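You operate a simulated robot arm through the tools that you are given. There is no shell and no other tool.

Carry out the task below with a simulated robot arm. There is one attempt and no reset: what you move stays moved.

TASK
Set the dish on the grey mat's square, take its lid off and swing the boom over it.
Fine: lid on the bench; lock the boom again.

It is judged by the outcome, as a careful person would: the job done as asked, and still so three seconds after it is handed in. It fails if anything else is knocked over, pushed out of place, dropped, spilled or broken. A push-on lid holds only when it is set on centred and level and pressed home; a screw cap is set on level and turned clockwise until tight.

THE ROBOT
A 7-joint arm with a two-finger parallel gripper, fixed in place. Base frame: the origin is on the floor under the middle of its stand, x ahead of it, y to its left, z up; the work surface is at about z = 760. Units: mm, degrees, N and s.
With the tool pointing down near the work surface it reaches from about 100 to 860 mm from the base axis. Its first joint turns from -115.0 to 115.0 degrees. Payload 3.91 kg.
The tool frame sits at the grasp point between the pads (the TCP): z along the fingers, y along the line on which they close. The tips reach 30 mm beyond it. The gripper opens to 110 mm. The fingers are 20 mm wide and 10 mm thick; the gripper's body (48 by 112 mm) begins 55 mm behind the TCP.
Orientation is told as [roll, pitch, yaw] about the base's x, y, z axes, in that order, counted from this pose: with the fingers straight down and closing along the base's y, the tool's x points along the base's -x, its y along +y and its z along -z.

THE INTERFACE
- The arm moves only by the tool jog_arm. Its argument "motion" is a list of rows, each an object of numbers (a shift or turn left out is 0, a gripper value left out holds the last): "x", "y", "z": the shift along the base's x, y, z in cm; "wx", "wy", "wz": the turn, a rotation vector about the base's x, y, z in rad. In form: [{"x": .., "y": .., "z": .., "wx": .., "wy": .., "wz": ..}, ...]. A call has 1 to 20 rows; each row is the pose to reach, as a shift and turn from the pose commanded when the call began. "hand" is the closure in counts, from 0 (fully open) to 255 (shut), set as the call begins (left out, the last holds). A row lasts 0.2 s, in which the tool goes at most 50 mm and 8.6 degrees; a call with a longer step from one row to the next is refused whole, and so is a gripper value outside its range. A pose out of reach is approached as far as the arm can. The call stops where the force on the tool passes 40 N (or 10 N more than at its start, if that is more) or the arm is blocked; 0.2 s more then pass. The fingers move at their own pace (about 153 mm/s each) and stop on an object; they squeeze with about 38 N. The grip force told is the motor's: it shows also when the fingers shut on nothing. Time passes only in rows, and 0.2 s behind the last, so rows that repeat a pose let the fingers close. It gives the time, the measured TCP pose, the force on the tool (base axes), the opening and the grip force at its end, in the units of the frame above (readings bear some noise), with the torque about the TCP (base axes, N m) and any sound that the robot's microphone picked up, and new pictures: "pictures" is both (left out), scene, wrist or none.
- Cameras (640 x 400 px; columns grow to the right, rows downward): "scene" is fixed at [52.8, 633.8, 1485.7]; the picture's right is [-0.65, -0.76, 0.00], its down [-0.30, 0.26, -0.92] and it looks along [0.70, -0.60, -0.39] (base axes); focal length 330 px, centre (320, 200). "wrist" rides on the gripper at [72, 17, -103] in the tool frame; the picture's right is [-0.23, 0.97, 0.00], its down [-0.76, -0.18, -0.62] and it looks along [-0.61, -0.14, 0.78] (tool axes); focal length 222 px, centre (320, 200). There is no depth. A picture from a camera that has moved, and an enlarged one, comes with that camera's place and axes in the base frame and with its lens. The place of the scene camera against the robot may be out by one fixed shift of up to 25 mm in any direction.
- lift_body(by): slides the trunk up (or, below 0, down) by that many mm; the arm rides with it, the base frame stays. It gives what a move gives, with no picture.
- zoom(camera, box): a new picture of the part [left, top, right, bottom] of that camera's present view, enlarged. The clock stands still meanwhile.
- finish_job(): hands the job in; it is judged then, once.

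Places have to be worked out from the pictures, the camera data and where the tool is seen. Open the gripper and draw the arm clear of the work before you hand the job in, unless the task says otherwise.

The tools are called after ">>>" as a command line: name --argument value ..., lists and objects as JSON in quotes. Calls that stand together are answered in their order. jog_arm: Moves the arm, as the interface text tells. Its arguments: {"type":"object","properties":{"motion":{"type":"array","items":{"type":"object","properties":{"x":{"type":"number"},"y":{"type":"number"},"z":{"type":"number"},"wx":{"type":"number"},"wy":{"type":"number"},"wz":{"type":"number"}}}},"hand":{"type":"number"},"pictures":{"type":"string","enum":["both","scene","wrist","none"]}},"required":["motion"]} The other tools are called the same way: lift_body (by) moves the trunk up or down; zoom (camera, box) takes an enlarged picture of a part of a camera's view; finish_job () hands the job in.

At the start:

```text
time: 0.0
tcp_pos: [535.4, 34.0, 1322.3]
orientation: [0.1, 0.0, 0.0]
contact_force: [0.2, 0.4, 0.5]
moment: [0.0, 0.01, 0.01]
gripper_width: 110.0
gripper_force: 0.0
trunk travel left (down, up): [-900.0, 90.0]
```

scene: 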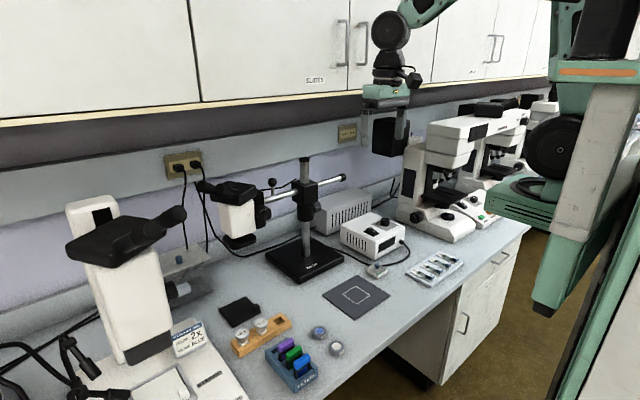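
wrist: 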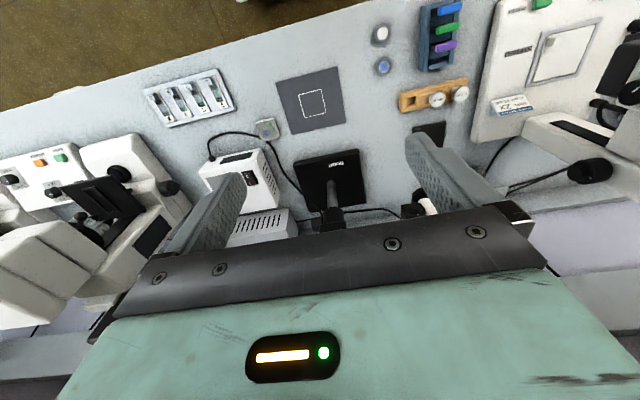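

I start by enlarging the parts of the scene with the mat, the small round items and the boom stand.

>>> zoom --camera "scene" --box '[220, 270, 400, 382]'

>>> zoom --camera "scene" --box '[180, 150, 380, 275]'

>>> zoom --camera "wrist" --box '[240, 0, 500, 162]'

```text
3.56 times, centred on (310, 326) of scene
camera zoom: at [52.8, 633.8, 1485.7], right [-0.65, -0.76, 0.0], down [-0.3, 0.26, -0.92], along [0.7, -0.6, -0.39], focal length 1175 px, centre (356, -248)
```

zoom: 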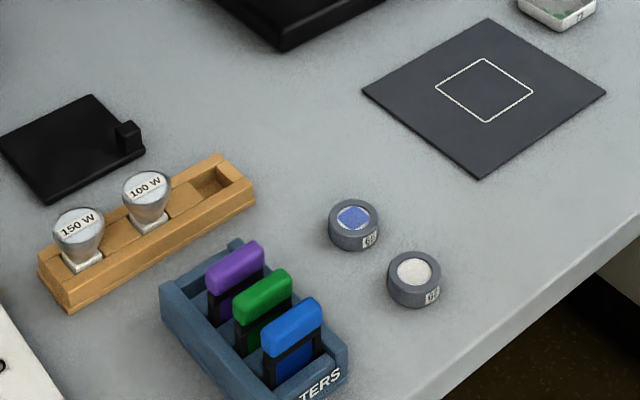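

```text
3.20 times, centred on (280, 212) of scene
camera zoom: at [52.8, 633.8, 1485.7], right [-0.65, -0.76, 0.0], down [-0.3, 0.26, -0.92], along [0.7, -0.6, -0.39], focal length 1057 px, centre (448, 160)
```

zoom: 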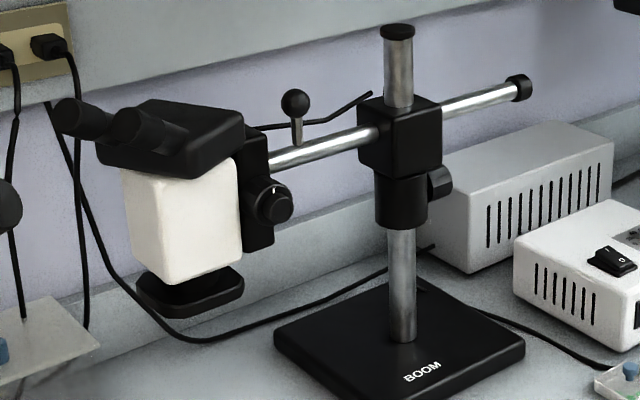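

```text
2.46 times, centred on (370, 81) of wrist
camera zoom: at [463.5, 53.3, 1425.1], right [0.23, 0.97, 0.0], down [0.76, -0.18, 0.62], along [0.61, -0.14, -0.78], focal length 547 px, centre (197, 493)
```

zoom: 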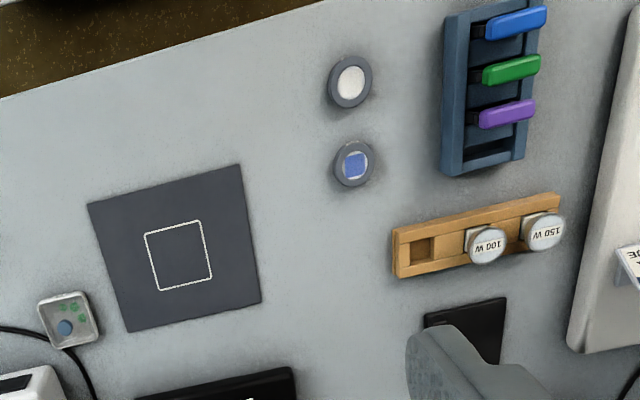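

I look for the dish: the small box near the mat, the plate behind the microscope, and the rest of the bench.

>>> zoom --camera "scene" --box '[340, 220, 480, 307]'

>>> zoom --camera "scene" --box '[130, 225, 250, 300]'

>>> zoom --camera "scene" --box '[0, 250, 240, 400]'

>>> zoom --camera "wrist" --box '[130, 50, 370, 200]'

>>> zoom --camera "scene" --box '[400, 90, 560, 250]'

```text
4.57 times, centred on (410, 264) of scene
camera zoom: at [52.8, 633.8, 1485.7], right [-0.65, -0.76, 0.0], down [-0.3, 0.26, -0.92], along [0.7, -0.6, -0.39], focal length 1511 px, centre (-91, -90)
```

zoom: 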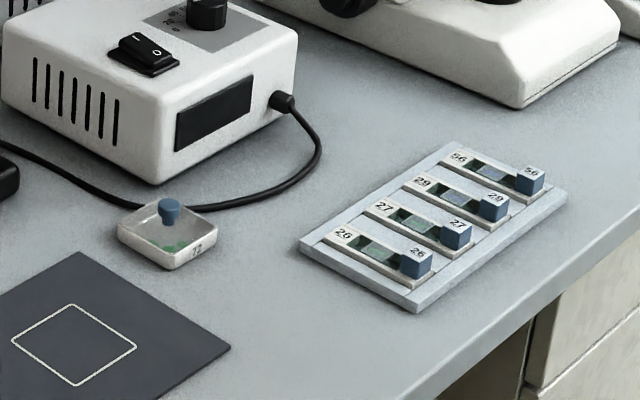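

```text
5.33 times, centred on (190, 262) of scene
camera zoom: at [52.8, 633.8, 1485.7], right [-0.65, -0.76, 0.0], down [-0.3, 0.26, -0.92], along [0.7, -0.6, -0.39], focal length 1762 px, centre (1013, -133)
```

zoom: 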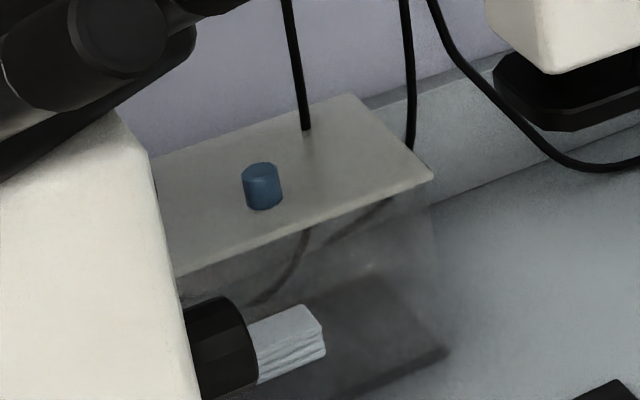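

```text
2.67 times, centred on (120, 325) of scene
camera zoom: at [52.8, 633.8, 1485.7], right [-0.65, -0.76, 0.0], down [-0.3, 0.26, -0.92], along [0.7, -0.6, -0.39], focal length 881 px, centre (853, -133)
```

zoom: 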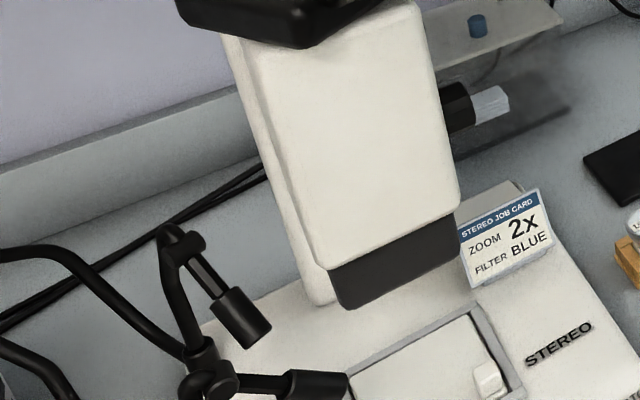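

```text
2.67 times, centred on (250, 125) of wrist
camera zoom: at [463.5, 53.3, 1425.1], right [0.23, 0.97, 0.0], down [0.76, -0.18, 0.62], along [0.61, -0.14, -0.78], focal length 592 px, centre (507, 400)
```

zoom: 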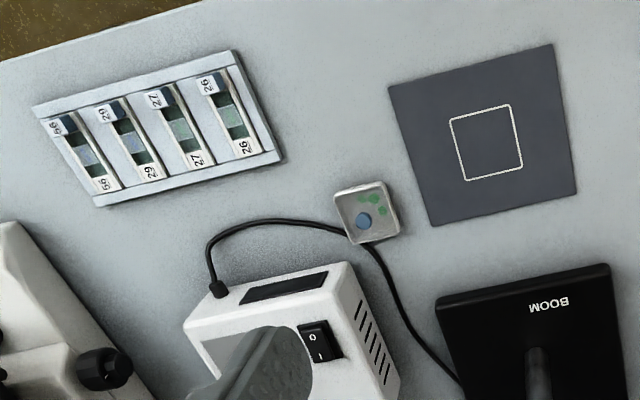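

```text
2.50 times, centred on (480, 170) of scene
camera zoom: at [52.8, 633.8, 1485.7], right [-0.65, -0.76, 0.0], down [-0.3, 0.26, -0.92], along [0.7, -0.6, -0.39], focal length 826 px, centre (-80, 275)
```

zoom: 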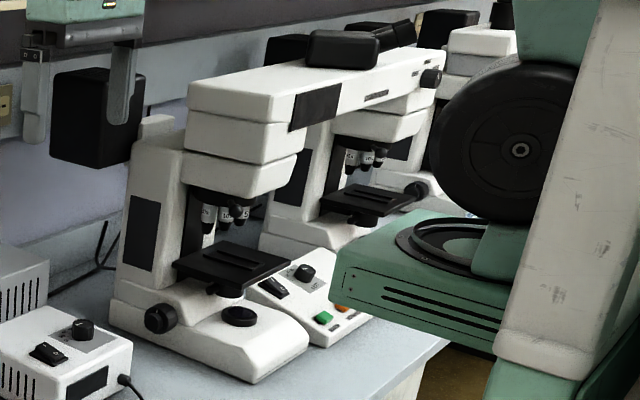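

The dish is the small clear box with the blue knob beside the mat. The boom's clamp has a black knob and a ball handle, so I look closer at those.

>>> zoom --camera "scene" --box '[250, 150, 350, 212]'

>>> zoom --camera "scene" --box '[190, 165, 290, 227]'

>>> zoom --camera "scene" --box '[355, 250, 403, 280]'

>>> zoom --camera "wrist" --box '[280, 130, 440, 230]'

```text
6.40 times, centred on (300, 181) of scene
camera zoom: at [52.8, 633.8, 1485.7], right [-0.65, -0.76, 0.0], down [-0.3, 0.26, -0.92], along [0.7, -0.6, -0.39], focal length 2115 px, centre (448, 322)
```

zoom: 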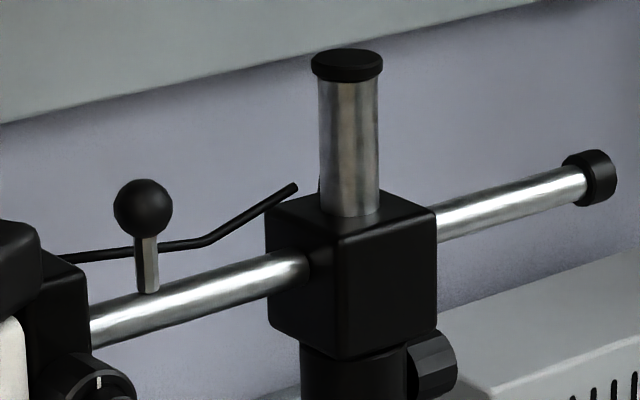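

```text
6.40 times, centred on (240, 196) of scene
camera zoom: at [52.8, 633.8, 1485.7], right [-0.65, -0.76, 0.0], down [-0.3, 0.26, -0.92], along [0.7, -0.6, -0.39], focal length 2115 px, centre (832, 226)
```

zoom: 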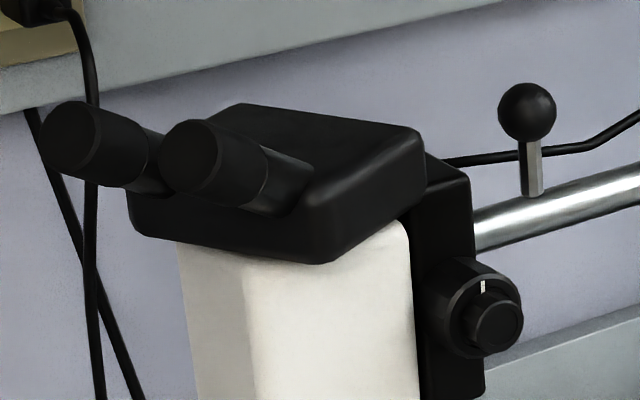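

```text
13.33 times, centred on (379, 265) of scene
camera zoom: at [52.8, 633.8, 1485.7], right [-0.65, -0.76, 0.0], down [-0.3, 0.26, -0.92], along [0.7, -0.6, -0.39], focal length 4406 px, centre (-467, -667)
```

zoom: 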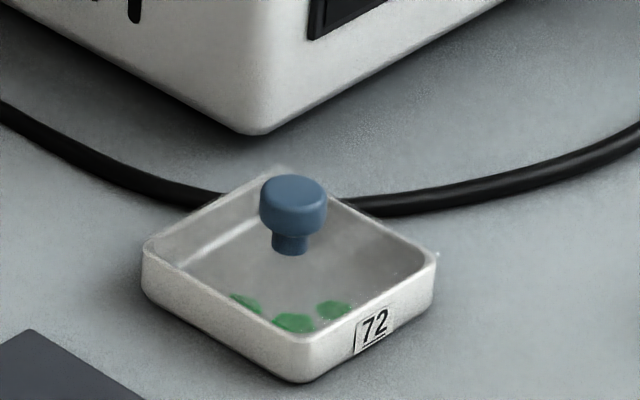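

```text
4.00 times, centred on (360, 180) of wrist
camera zoom: at [463.5, 53.3, 1425.1], right [0.23, 0.97, 0.0], down [0.76, -0.18, 0.62], along [0.61, -0.14, -0.78], focal length 888 px, centre (160, 280)
```

zoom: 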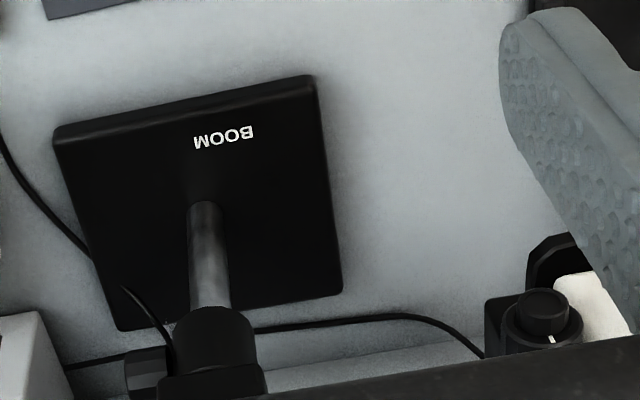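

The dish (label 72) sits at roughly x 673, y -157, with a cable running just behind it. I move lower and nearer for a closer look with the wrist camera.

>>> jog_arm --motion '[{"x": 0.5, "y": -1.8, "z": -3.6}, {"x": 1.0, "y": -3.6, "z": -7.2}, {"x": 1.5, "y": -5.4, "z": -10.8}, {"x": 2.0, "y": -7.2, "z": -14.4}, {"x": 2.5, "y": -9.0, "z": -18.0}, {"x": 3.0, "y": -10.8, "z": -21.6}, {"x": 3.5, "y": -12.6, "z": -25.2}, {"x": 4.0, "y": -14.4, "z": -28.8}, {"x": 4.5, "y": -16.4, "z": -32.2}, {"x": 4.5, "y": -16.4, "z": -32.2}]' --hand 0

```text
time: 2.2
tcp_pos: [581.8, -129.9, 998.3]
orientation: [0.0, 0.0, 0.0]
contact_force: [0.5, -0.2, -0.3]
moment: [0.01, 0.02, -0.02]
gripper_width: 110.0
gripper_force: 0.1
trunk travel left (down, up): [-900.0, 90.0]
camera wrist: at [510.3, -110.7, 1101.4], right [0.23, 0.97, 0.0], down [0.76, -0.18, 0.62], along [0.61, -0.14, -0.78], focal length 222 px, centre (320, 200)
```

scene: 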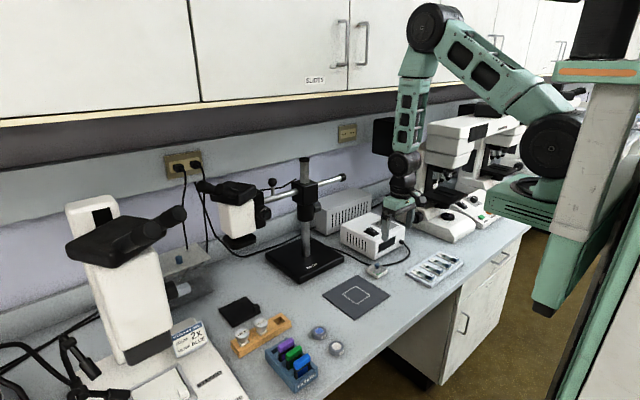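
wrist: 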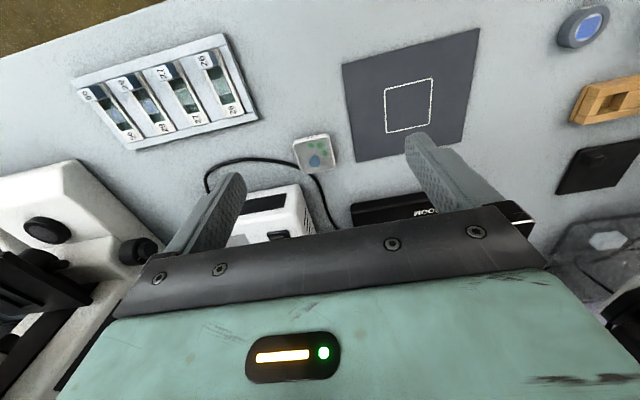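

>>> zoom --camera "wrist" --box '[260, 20, 500, 170]'

>>> zoom --camera "wrist" --box '[280, 125, 352, 170]'

```text
2.67 times, centred on (380, 95) of wrist
camera zoom: at [510.3, -110.7, 1101.4], right [0.23, 0.97, 0.0], down [0.76, -0.18, 0.62], along [0.61, -0.14, -0.78], focal length 592 px, centre (160, 480)
```

zoom: 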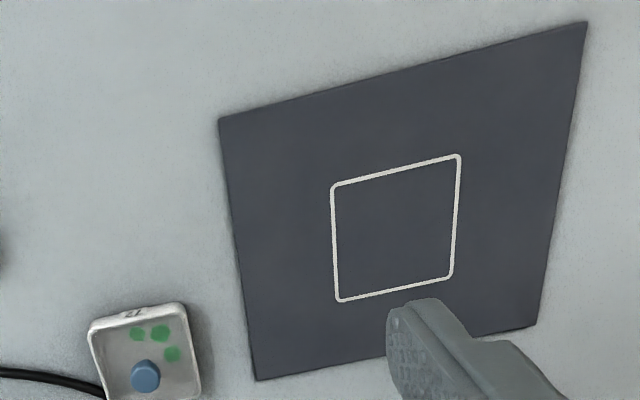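

```text
8.89 times, centred on (316, 148) of wrist
camera zoom: at [510.3, -110.7, 1101.4], right [0.23, 0.97, 0.0], down [0.76, -0.18, 0.62], along [0.61, -0.14, -0.78], focal length 1974 px, centre (356, 667)
```

zoom: 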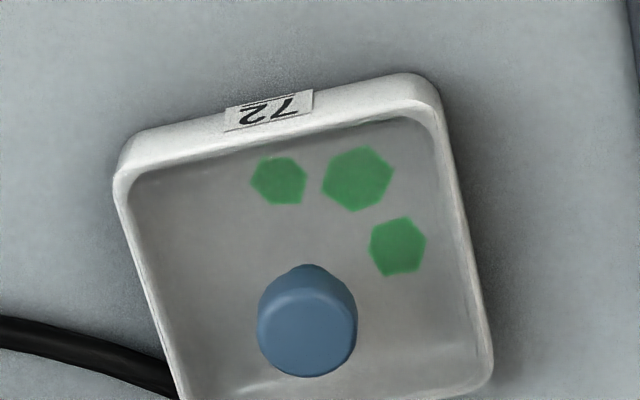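

From these views the mat's square spans about x 603–667, y −39–24 (centre 635, −7.5). The dish is about 58 mm wide, aligned with the base axes, with its centre near (671, −158). I go lower with the gripper part closed to refine this.

>>> jog_arm --motion '[{"x": 0.6, "y": -0.9, "z": -3.3}, {"x": 1.2, "y": -1.9, "z": -6.6}, {"x": 1.8, "y": -2.8, "z": -9.8}, {"x": 1.8, "y": -2.8, "z": -9.8}]' --hand 74 --pictures "wrist"

>>> zoom --camera "wrist" --box '[240, 90, 400, 190]'

```text
time: 3.2
tcp_pos: [598.4, -156.7, 900.6]
orientation: [0.0, 0.0, 0.1]
contact_force: [-0.5, -0.2, -0.3]
moment: [-0.01, 0.01, -0.03]
gripper_width: 78.1
gripper_force: 0.1
trunk travel left (down, up): [-900.0, 90.0]
camera wrist: at [526.9, -137.5, 1003.5], right [0.23, 0.97, 0.0], down [0.76, -0.18, 0.62], along [0.61, -0.14, -0.78], focal length 222 px, centre (320, 200)
```

wrist: 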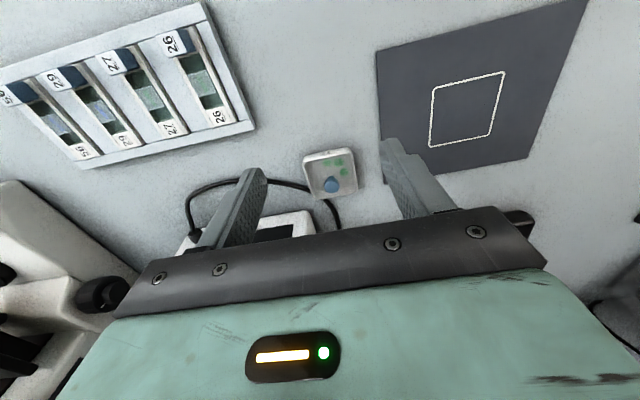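

```text
4.00 times, centred on (320, 140) of wrist
camera zoom: at [526.9, -137.5, 1003.5], right [0.23, 0.97, 0.0], down [0.76, -0.18, 0.62], along [0.61, -0.14, -0.78], focal length 888 px, centre (320, 440)
```

zoom: 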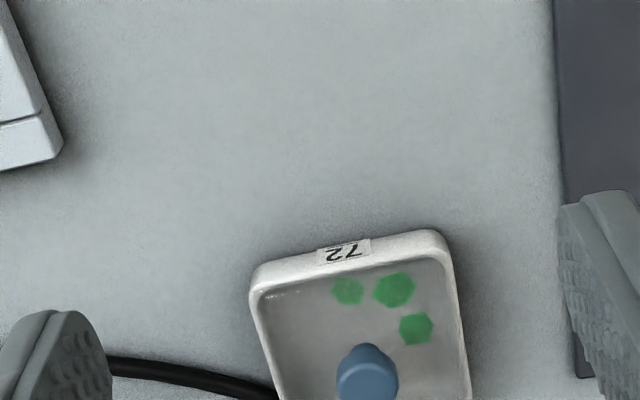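

The dish's rim spans y about −187 to −129 with the cable curving past its back left corner, so I'll grip a bit forward of centre (x≈661), fingers closing along y. First I move over it and down to z≈835 and check.

>>> jog_arm --motion '[{"x": 3.1}, {"x": 6.3}, {"x": 6.3, "z": -3.5}, {"x": 6.3, "z": -6.6}, {"x": 6.3, "z": -6.6}]' --pictures "both"

>>> zoom --camera "wrist" --box '[220, 100, 420, 225]'

>>> zoom --camera "scene" --box '[340, 220, 430, 286]'

```text
time: 4.4
tcp_pos: [660.3, -159.4, 835.0]
orientation: [0.0, -0.1, 0.0]
contact_force: [-0.1, -0.3, -0.3]
moment: [0.0, -0.01, -0.02]
gripper_width: 78.3
gripper_force: 0.0
trunk travel left (down, up): [-900.0, 90.0]
camera wrist: at [588.5, -140.0, 938.4], right [0.23, 0.97, 0.0], down [0.76, -0.18, 0.62], along [0.61, -0.14, -0.78], focal length 222 px, centre (320, 200)
```

scene: 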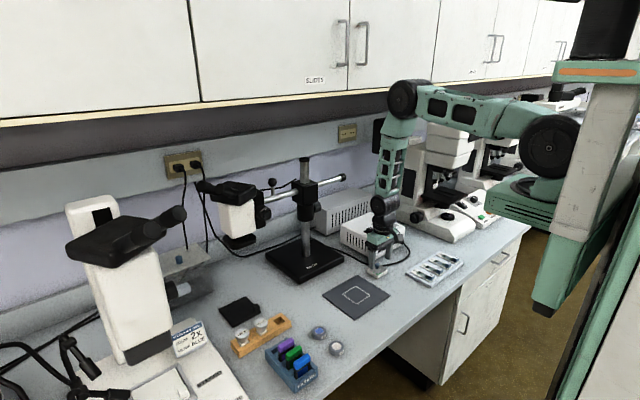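
wrist: 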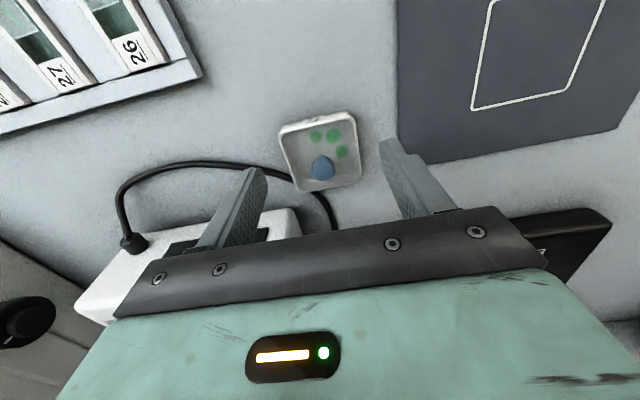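

```text
3.20 times, centred on (320, 162) of wrist
camera zoom: at [588.5, -140.0, 938.4], right [0.23, 0.97, 0.0], down [0.76, -0.18, 0.62], along [0.61, -0.14, -0.78], focal length 711 px, centre (320, 320)
```

zoom: 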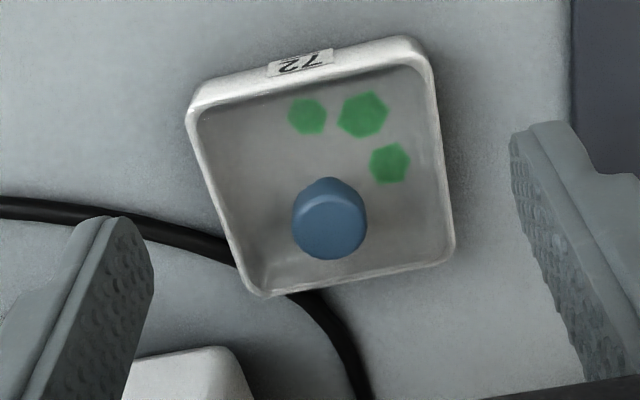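

```text
6.06 times, centred on (385, 253) of scene
camera zoom: at [52.8, 633.8, 1485.7], right [-0.65, -0.76, 0.0], down [-0.3, 0.26, -0.92], along [0.7, -0.6, -0.39], focal length 2003 px, centre (-74, -121)
```

zoom: 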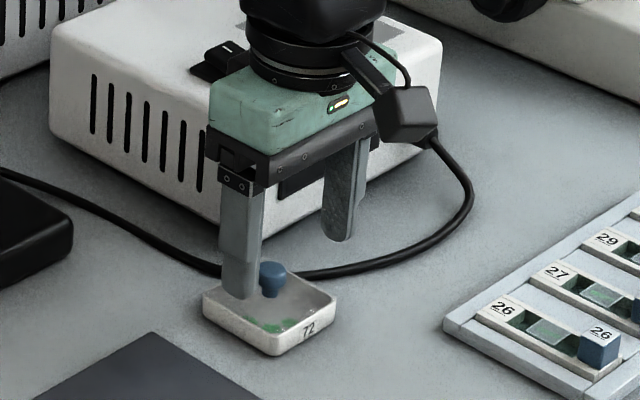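

The dish centre now computes to about (673, −157), rim near z 775; the fingers straddle it and clear the cable. I go down to z≈795 and close gently on the sides.

>>> jog_arm --motion '[{"z": -2.0}, {"z": -3.4}, {"z": -4.0}, {"z": -4.0}]' --pictures "scene"

>>> zoom --camera "scene" --box '[340, 220, 430, 286]'

>>> zoom --camera "wrist" --box '[220, 100, 420, 225]'

```text
time: 5.4
tcp_pos: [659.9, -157.5, 795.3]
orientation: [-0.1, -0.1, 0.0]
contact_force: [0.2, -0.4, 0.3]
moment: [0.02, -0.01, 0.0]
gripper_width: 77.9
gripper_force: 0.1
trunk travel left (down, up): [-900.0, 90.0]
```

scene: 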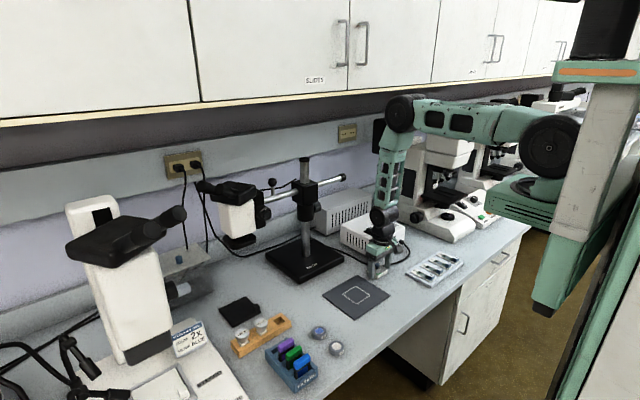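

```text
6.06 times, centred on (385, 253) of scene
camera zoom: at [52.8, 633.8, 1485.7], right [-0.65, -0.76, 0.0], down [-0.3, 0.26, -0.92], along [0.7, -0.6, -0.39], focal length 2003 px, centre (-74, -121)
```

zoom: 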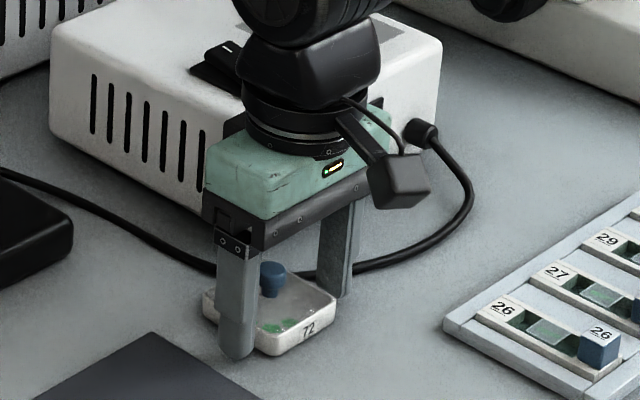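

```text
3.20 times, centred on (320, 162) of wrist
camera zoom: at [587.3, -138.9, 898.4], right [0.23, 0.97, 0.0], down [0.76, -0.18, 0.62], along [0.61, -0.14, -0.78], focal length 711 px, centre (320, 320)
```

zoom: 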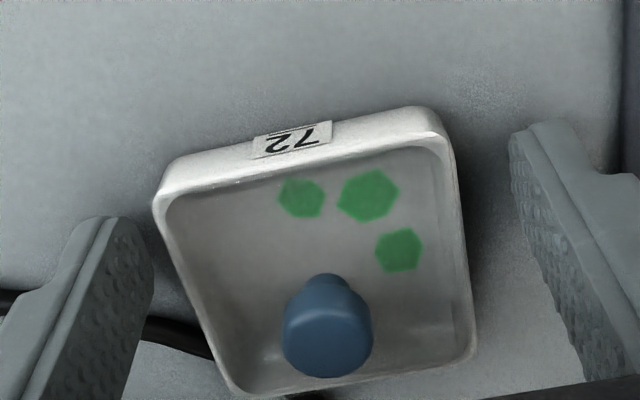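

Both fingers stand clear on either side of the dish. I close on it.

>>> jog_arm --motion '[{"z": 0}, {"z": 0}, {"z": 0}, {"z": 0}]' --hand 150 --pictures "wrist"

>>> zoom --camera "wrist" --box '[220, 100, 420, 225]'

>>> zoom --camera "scene" --box '[340, 220, 430, 286]'

```text
time: 6.4
tcp_pos: [659.3, -156.8, 795.8]
orientation: [-0.1, 0.0, 0.0]
contact_force: [0.4, 0.0, -0.5]
moment: [0.01, 0.01, 0.03]
gripper_width: 58.9
gripper_force: 38.3
trunk travel left (down, up): [-900.0, 90.0]
camera wrist: at [587.3, -139.0, 898.6], right [0.23, 0.97, 0.0], down [0.76, -0.18, 0.62], along [0.61, -0.14, -0.78], focal length 222 px, centre (320, 200)
```

wrist: 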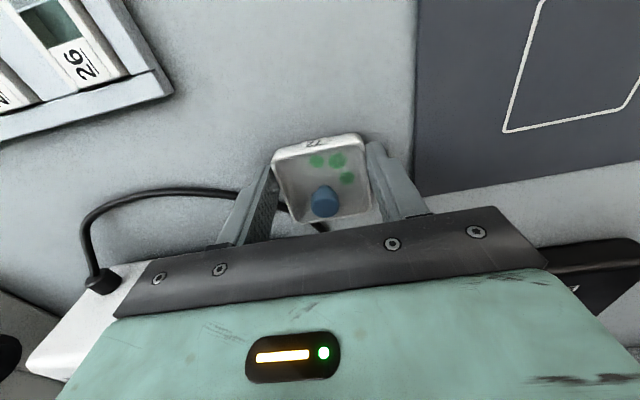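

```text
3.20 times, centred on (320, 162) of wrist
camera zoom: at [587.3, -139.0, 898.6], right [0.23, 0.97, 0.0], down [0.76, -0.18, 0.62], along [0.61, -0.14, -0.78], focal length 711 px, centre (320, 320)
```

zoom: 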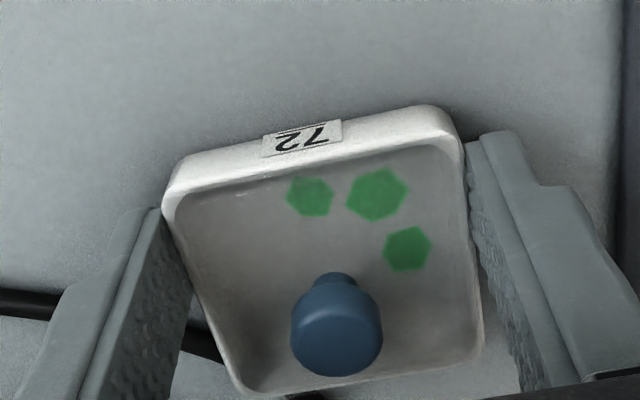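

```text
6.06 times, centred on (385, 253) of scene
camera zoom: at [52.8, 633.8, 1485.7], right [-0.65, -0.76, 0.0], down [-0.3, 0.26, -0.92], along [0.7, -0.6, -0.39], focal length 2003 px, centre (-74, -121)
```

zoom: 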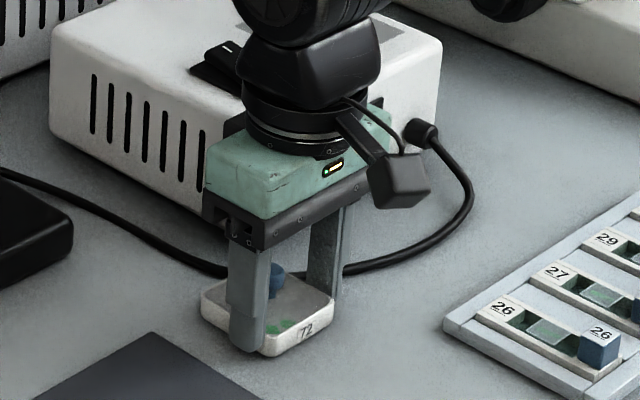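

The grip holds (58.9 mm, 38 N). I lift straight up, carry it gently over the mat at about 50 mm height, and look before lowering.

>>> jog_arm --motion '[{"z": 0.5}, {"z": 1.5}, {"z": 3.0}, {"z": 4.5}, {"z": 5.0}, {"x": -0.4, "y": 1.5, "z": 5.0}, {"x": -1.0, "y": 4.0, "z": 5.0}, {"x": -1.7, "y": 6.7, "z": 5.0}, {"x": -2.4, "y": 9.4, "z": 5.0}, {"x": -3.1, "y": 12.0, "z": 5.0}, {"x": -3.6, "y": 14.0, "z": 5.0}, {"x": -3.8, "y": 14.9, "z": 5.0}, {"x": -3.8, "y": 14.9, "z": 5.0}]' --pictures "both"

>>> zoom --camera "wrist" --box '[220, 60, 460, 210]'

>>> zoom --camera "scene" --box '[300, 220, 420, 310]'

```text
time: 9.2
tcp_pos: [625.1, -6.8, 846.0]
orientation: [0.0, 0.0, 0.1]
contact_force: [-0.5, -0.2, -0.6]
moment: [-0.02, 0.01, -0.02]
gripper_width: 58.6
gripper_force: 38.2
trunk travel left (down, up): [-900.0, 90.0]
camera wrist: at [552.7, 11.5, 949.8], right [0.23, 0.97, 0.0], down [0.76, -0.18, 0.62], along [0.61, -0.14, -0.78], focal length 222 px, centre (320, 200)
```

scene: 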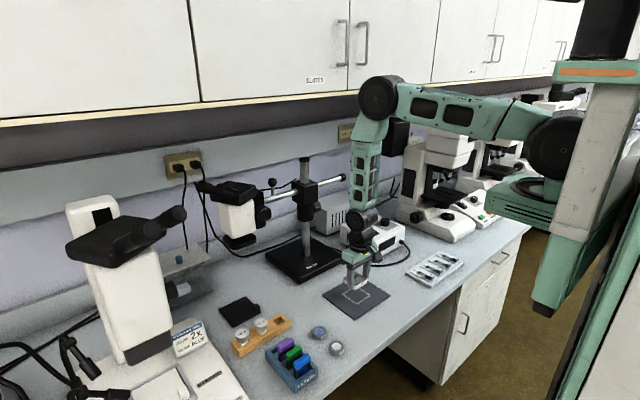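
wrist: 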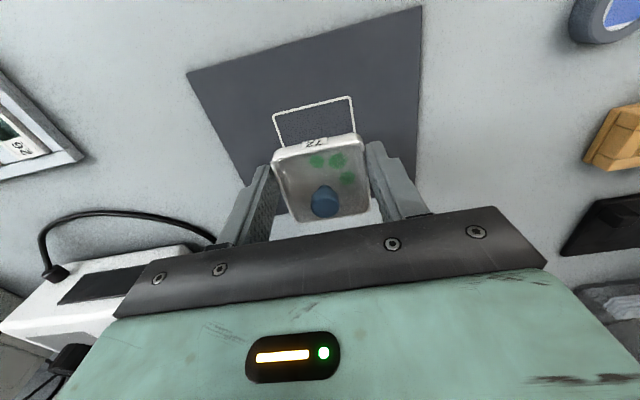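

```text
2.67 times, centred on (340, 135) of wrist
camera zoom: at [552.7, 11.5, 949.8], right [0.23, 0.97, 0.0], down [0.76, -0.18, 0.62], along [0.61, -0.14, -0.78], focal length 592 px, centre (267, 373)
```

zoom: 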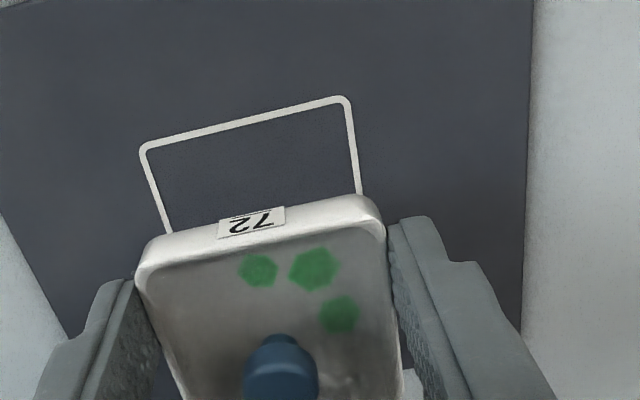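

```text
4.44 times, centred on (360, 265) of scene
camera zoom: at [52.8, 633.8, 1485.7], right [-0.65, -0.76, 0.0], down [-0.3, 0.26, -0.92], along [0.7, -0.6, -0.39], focal length 1469 px, centre (142, -89)
```

zoom: 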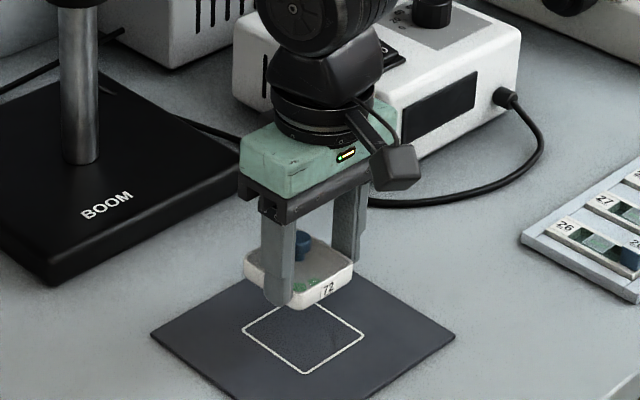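

Relative to the square, the dish needs about −4.4 mm in x and −2.2 mm in y. I apply that and lower to about 10 mm above the mat, then look again.

>>> jog_arm --motion '[{"x": -0.44, "y": -0.22, "z": -0.5}, {"x": -0.44, "y": -0.22, "z": -2.0}, {"x": -0.44, "y": -0.22, "z": -3.4}, {"x": -0.44, "y": -0.22, "z": -3.8}, {"x": -0.44, "y": -0.22, "z": -3.8}]' --pictures "both"

>>> zoom --camera "wrist" --box '[220, 80, 460, 230]'

>>> zoom --camera "scene" --box '[310, 250, 400, 316]'

```text
time: 10.4
tcp_pos: [619.0, -11.8, 807.5]
orientation: [0.0, 0.0, 0.0]
contact_force: [0.2, -0.7, -0.5]
moment: [-0.03, 0.01, 0.01]
gripper_width: 58.8
gripper_force: 37.8
trunk travel left (down, up): [-900.0, 90.0]
camera wrist: at [547.0, 8.1, 911.4], right [0.23, 0.97, 0.0], down [0.76, -0.18, 0.62], along [0.61, -0.14, -0.78], focal length 222 px, centre (320, 200)
```

scene: 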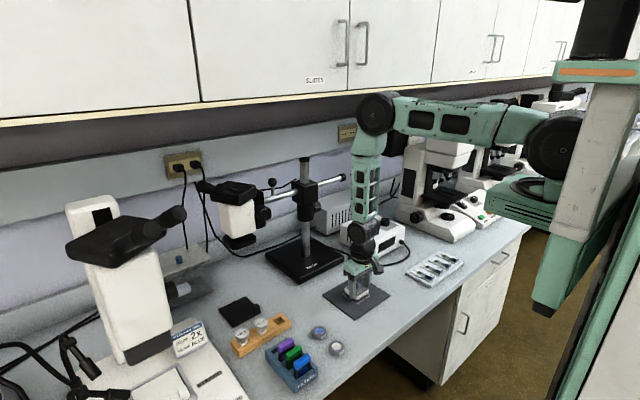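
wrist: 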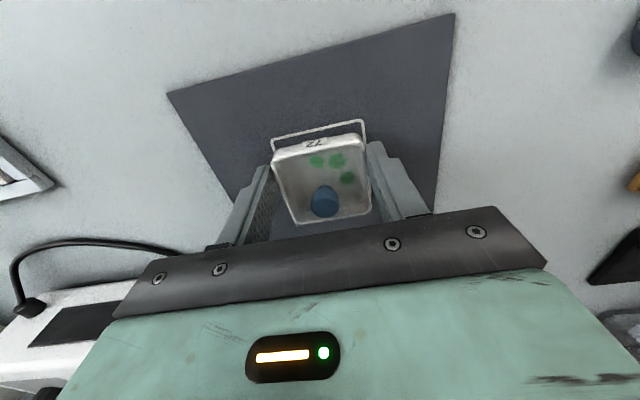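

```text
2.67 times, centred on (340, 155) of wrist
camera zoom: at [547.0, 8.1, 911.4], right [0.23, 0.97, 0.0], down [0.76, -0.18, 0.62], along [0.61, -0.14, -0.78], focal length 592 px, centre (267, 320)
```

zoom: 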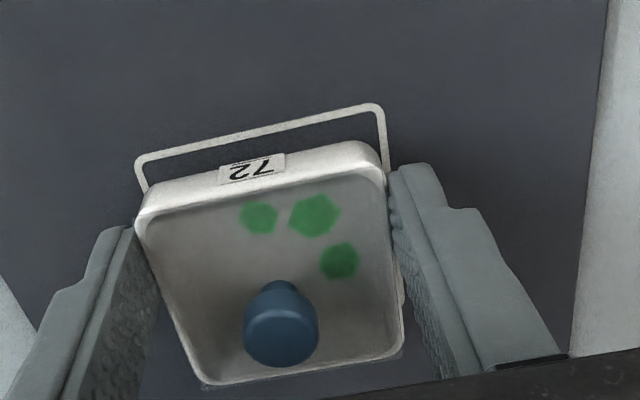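

```text
6.06 times, centred on (355, 283) of scene
camera zoom: at [52.8, 633.8, 1485.7], right [-0.65, -0.76, 0.0], down [-0.3, 0.26, -0.92], along [0.7, -0.6, -0.39], focal length 2003 px, centre (108, -303)
```

zoom: 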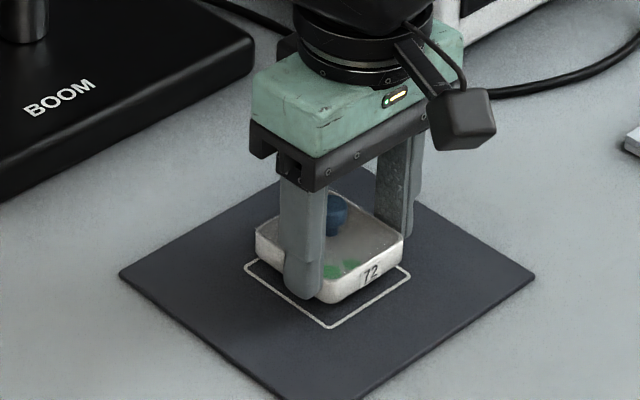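

The dish is now centred over the square within about 1 mm. I lower it the last centimetre onto the mat, watching the force.

>>> jog_arm --motion '[{"x": 0.05, "y": 0.05, "z": -0.4}, {"x": 0.05, "y": 0.05, "z": -0.8}, {"x": 0.05, "y": 0.05, "z": -0.95}, {"x": 0.05, "y": 0.05, "z": -1.0}, {"x": 0.05, "y": 0.05, "z": -1.0}]' --pictures "both"

>>> zoom --camera "wrist" --box '[220, 80, 460, 230]'

>>> zoom --camera "scene" --box '[310, 250, 400, 316]'

```text
time: 11.6
tcp_pos: [620.3, -10.7, 798.3]
orientation: [0.0, 0.0, 0.1]
contact_force: [-1.1, -3.3, 7.2]
moment: [-0.05, -0.03, -0.06]
gripper_width: 59.2
gripper_force: 38.3
trunk travel left (down, up): [-900.0, 90.0]
camera wrist: at [547.4, 8.0, 902.4], right [0.23, 0.97, 0.0], down [0.76, -0.18, 0.62], along [0.61, -0.14, -0.78], focal length 222 px, centre (320, 200)
```

scene: 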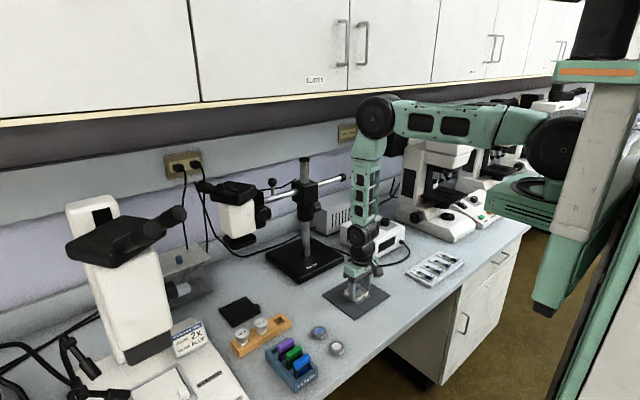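
wrist: 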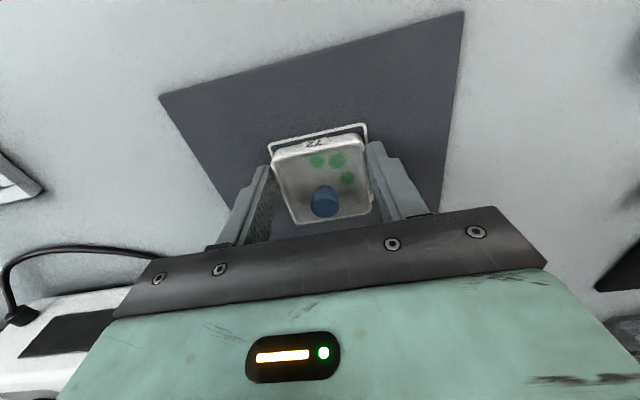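

```text
2.67 times, centred on (340, 155) of wrist
camera zoom: at [547.4, 8.0, 902.4], right [0.23, 0.97, 0.0], down [0.76, -0.18, 0.62], along [0.61, -0.14, -0.78], focal length 592 px, centre (267, 320)
```

zoom: 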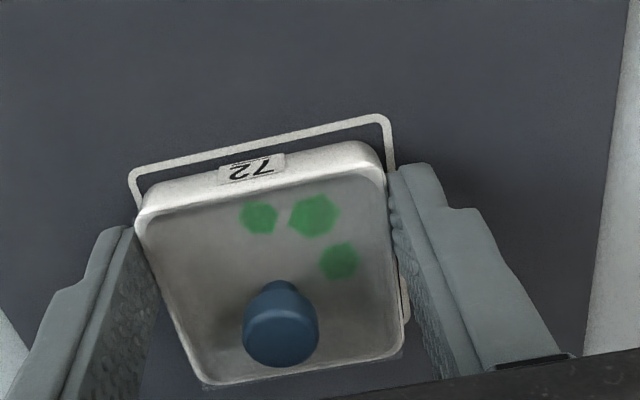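

```text
6.06 times, centred on (355, 283) of scene
camera zoom: at [52.8, 633.8, 1485.7], right [-0.65, -0.76, 0.0], down [-0.3, 0.26, -0.92], along [0.7, -0.6, -0.39], focal length 2003 px, centre (108, -303)
```

zoom: 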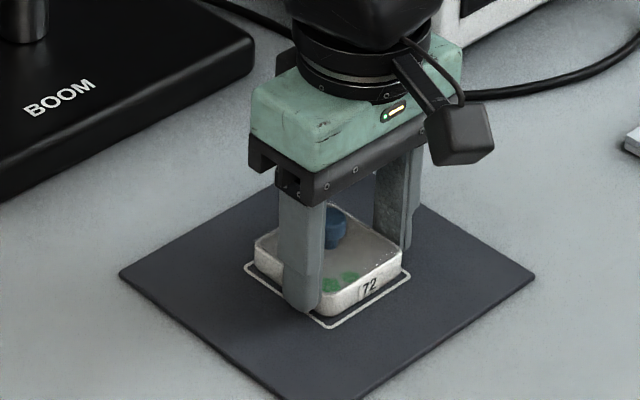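

The dish is on the mat within the white outline (contact about 7 N). I release it and rise straight up.

>>> jog_arm --motion '[{"z": 0}, {"z": 0}, {"z": 0}]' --hand 70 --pictures "none"

>>> jog_arm --motion '[{"z": 1.5}, {"z": 4.0}, {"z": 7.0}, {"x": -3.0, "z": 10.0}, {"x": -6.0, "z": 12.0}, {"x": -6.0, "z": 12.0}]' --pictures "both"

>>> zoom --camera "wrist" --box '[220, 60, 420, 185]'

>>> zoom --camera "scene" --box '[310, 250, 400, 316]'

```text
time: 12.4
tcp_pos: [619.6, -9.1, 797.8]
orientation: [0.0, -0.1, 0.0]
contact_force: [-0.6, -0.3, -0.3]
moment: [-0.04, -0.05, 0.02]
gripper_width: 79.9
gripper_force: 0.0
trunk travel left (down, up): [-900.0, 90.0]
```

```text
time: 13.8
tcp_pos: [558.6, -11.5, 917.6]
orientation: [0.1, 0.0, 0.1]
contact_force: [-0.3, 1.3, 0.0]
moment: [0.02, 0.03, -0.02]
gripper_width: 80.0
gripper_force: 0.1
trunk travel left (down, up): [-900.0, 90.0]
camera wrist: at [487.0, 7.5, 1020.7], right [0.23, 0.97, 0.0], down [0.76, -0.18, 0.62], along [0.61, -0.14, -0.78], focal length 222 px, centre (320, 200)
```

scene: 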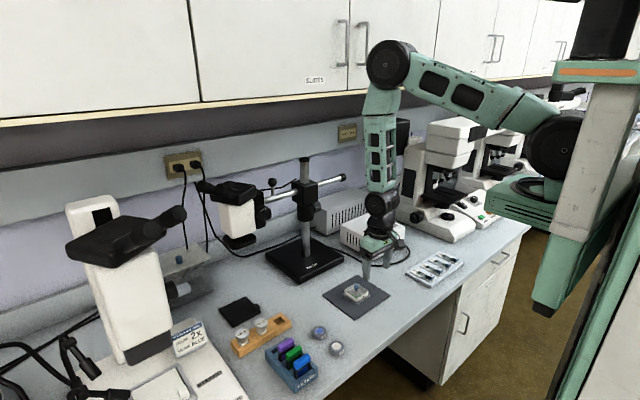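
wrist: 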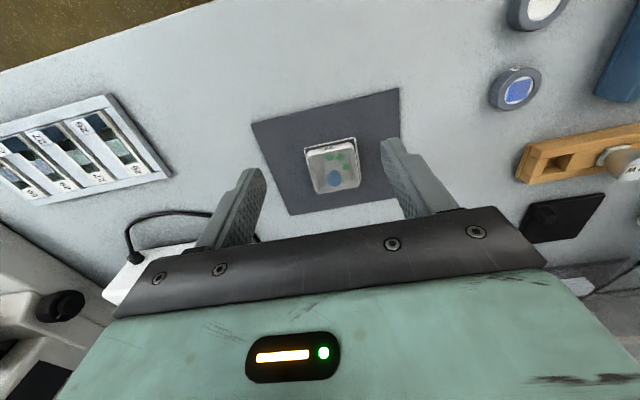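

```text
3.20 times, centred on (320, 122) of wrist
camera zoom: at [487.0, 7.5, 1020.7], right [0.23, 0.97, 0.0], down [0.76, -0.18, 0.62], along [0.61, -0.14, -0.78], focal length 711 px, centre (320, 448)
```

zoom: 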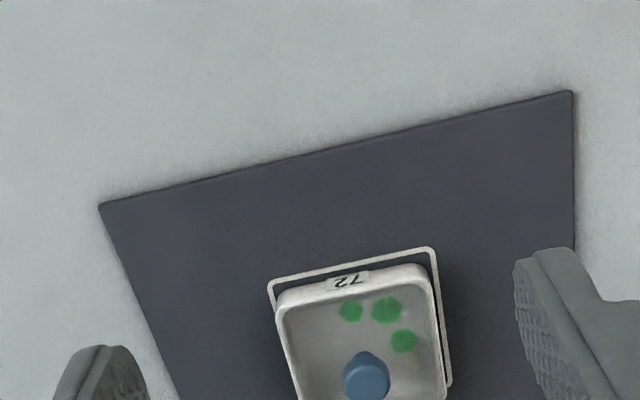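

```text
6.06 times, centred on (355, 283) of scene
camera zoom: at [52.8, 633.8, 1485.7], right [-0.65, -0.76, 0.0], down [-0.3, 0.26, -0.92], along [0.7, -0.6, -0.39], focal length 2003 px, centre (108, -303)
```

zoom: 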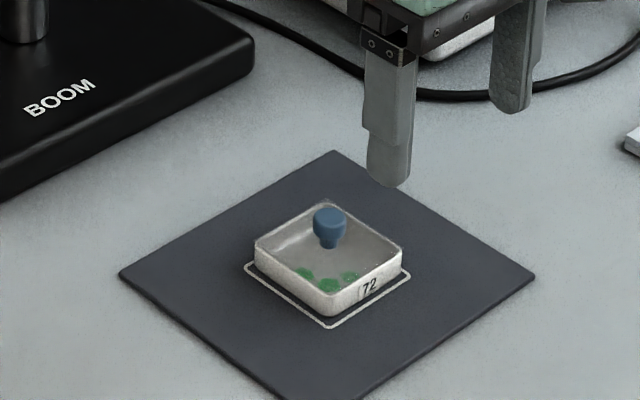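

The dish sits centred in the white outline. Next is the lid: the knob is at about (636, −10), its cap around z 785–796. I move over it with the gripper at about 40 mm and look.

>>> jog_arm --motion '[{"x": 3.0}, {"x": 6.0, "z": -1.5}, {"x": 7.7, "z": -4.0}, {"x": 7.7, "z": -6.5}, {"x": 7.7, "z": -6.5}]' --hand 160 --pictures "both"

>>> zoom --camera "wrist" --box '[220, 100, 420, 225]'

>>> zoom --camera "scene" --box '[310, 250, 400, 316]'

```text
time: 15.0
tcp_pos: [635.2, -13.2, 847.2]
orientation: [-0.1, 0.0, 0.0]
contact_force: [-0.1, 1.3, -0.2]
moment: [0.0, -0.01, -0.03]
gripper_width: 41.1
gripper_force: 0.1
trunk travel left (down, up): [-900.0, 90.0]
camera wrist: at [563.1, 5.5, 951.1], right [0.23, 0.97, 0.0], down [0.76, -0.18, 0.62], along [0.61, -0.14, -0.78], focal length 222 px, centre (320, 200)
```

scene: 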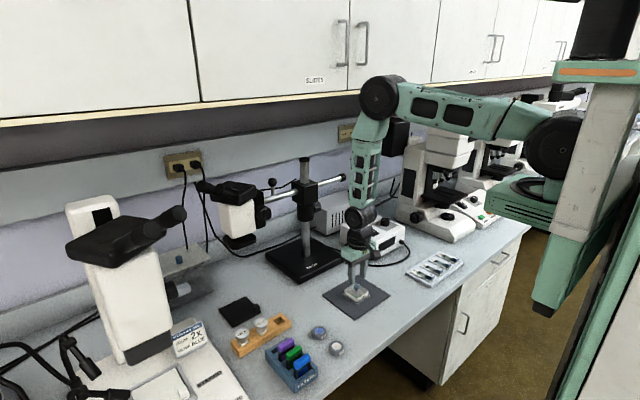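
wrist: 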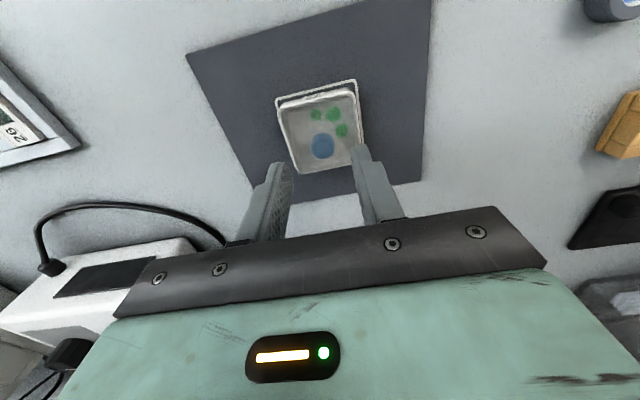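

```text
3.20 times, centred on (320, 162) of wrist
camera zoom: at [563.1, 5.5, 951.1], right [0.23, 0.97, 0.0], down [0.76, -0.18, 0.62], along [0.61, -0.14, -0.78], focal length 711 px, centre (320, 320)
```

zoom: 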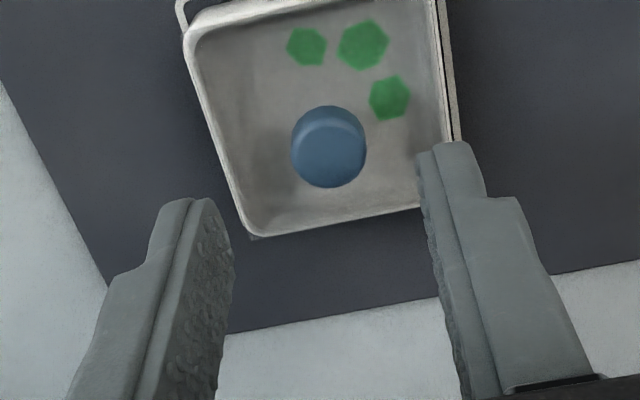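

```text
6.06 times, centred on (355, 283) of scene
camera zoom: at [52.8, 633.8, 1485.7], right [-0.65, -0.76, 0.0], down [-0.3, 0.26, -0.92], along [0.7, -0.6, -0.39], focal length 2003 px, centre (108, -303)
```

zoom: 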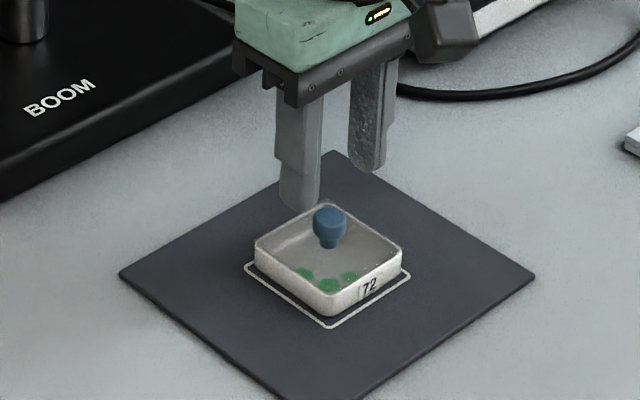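

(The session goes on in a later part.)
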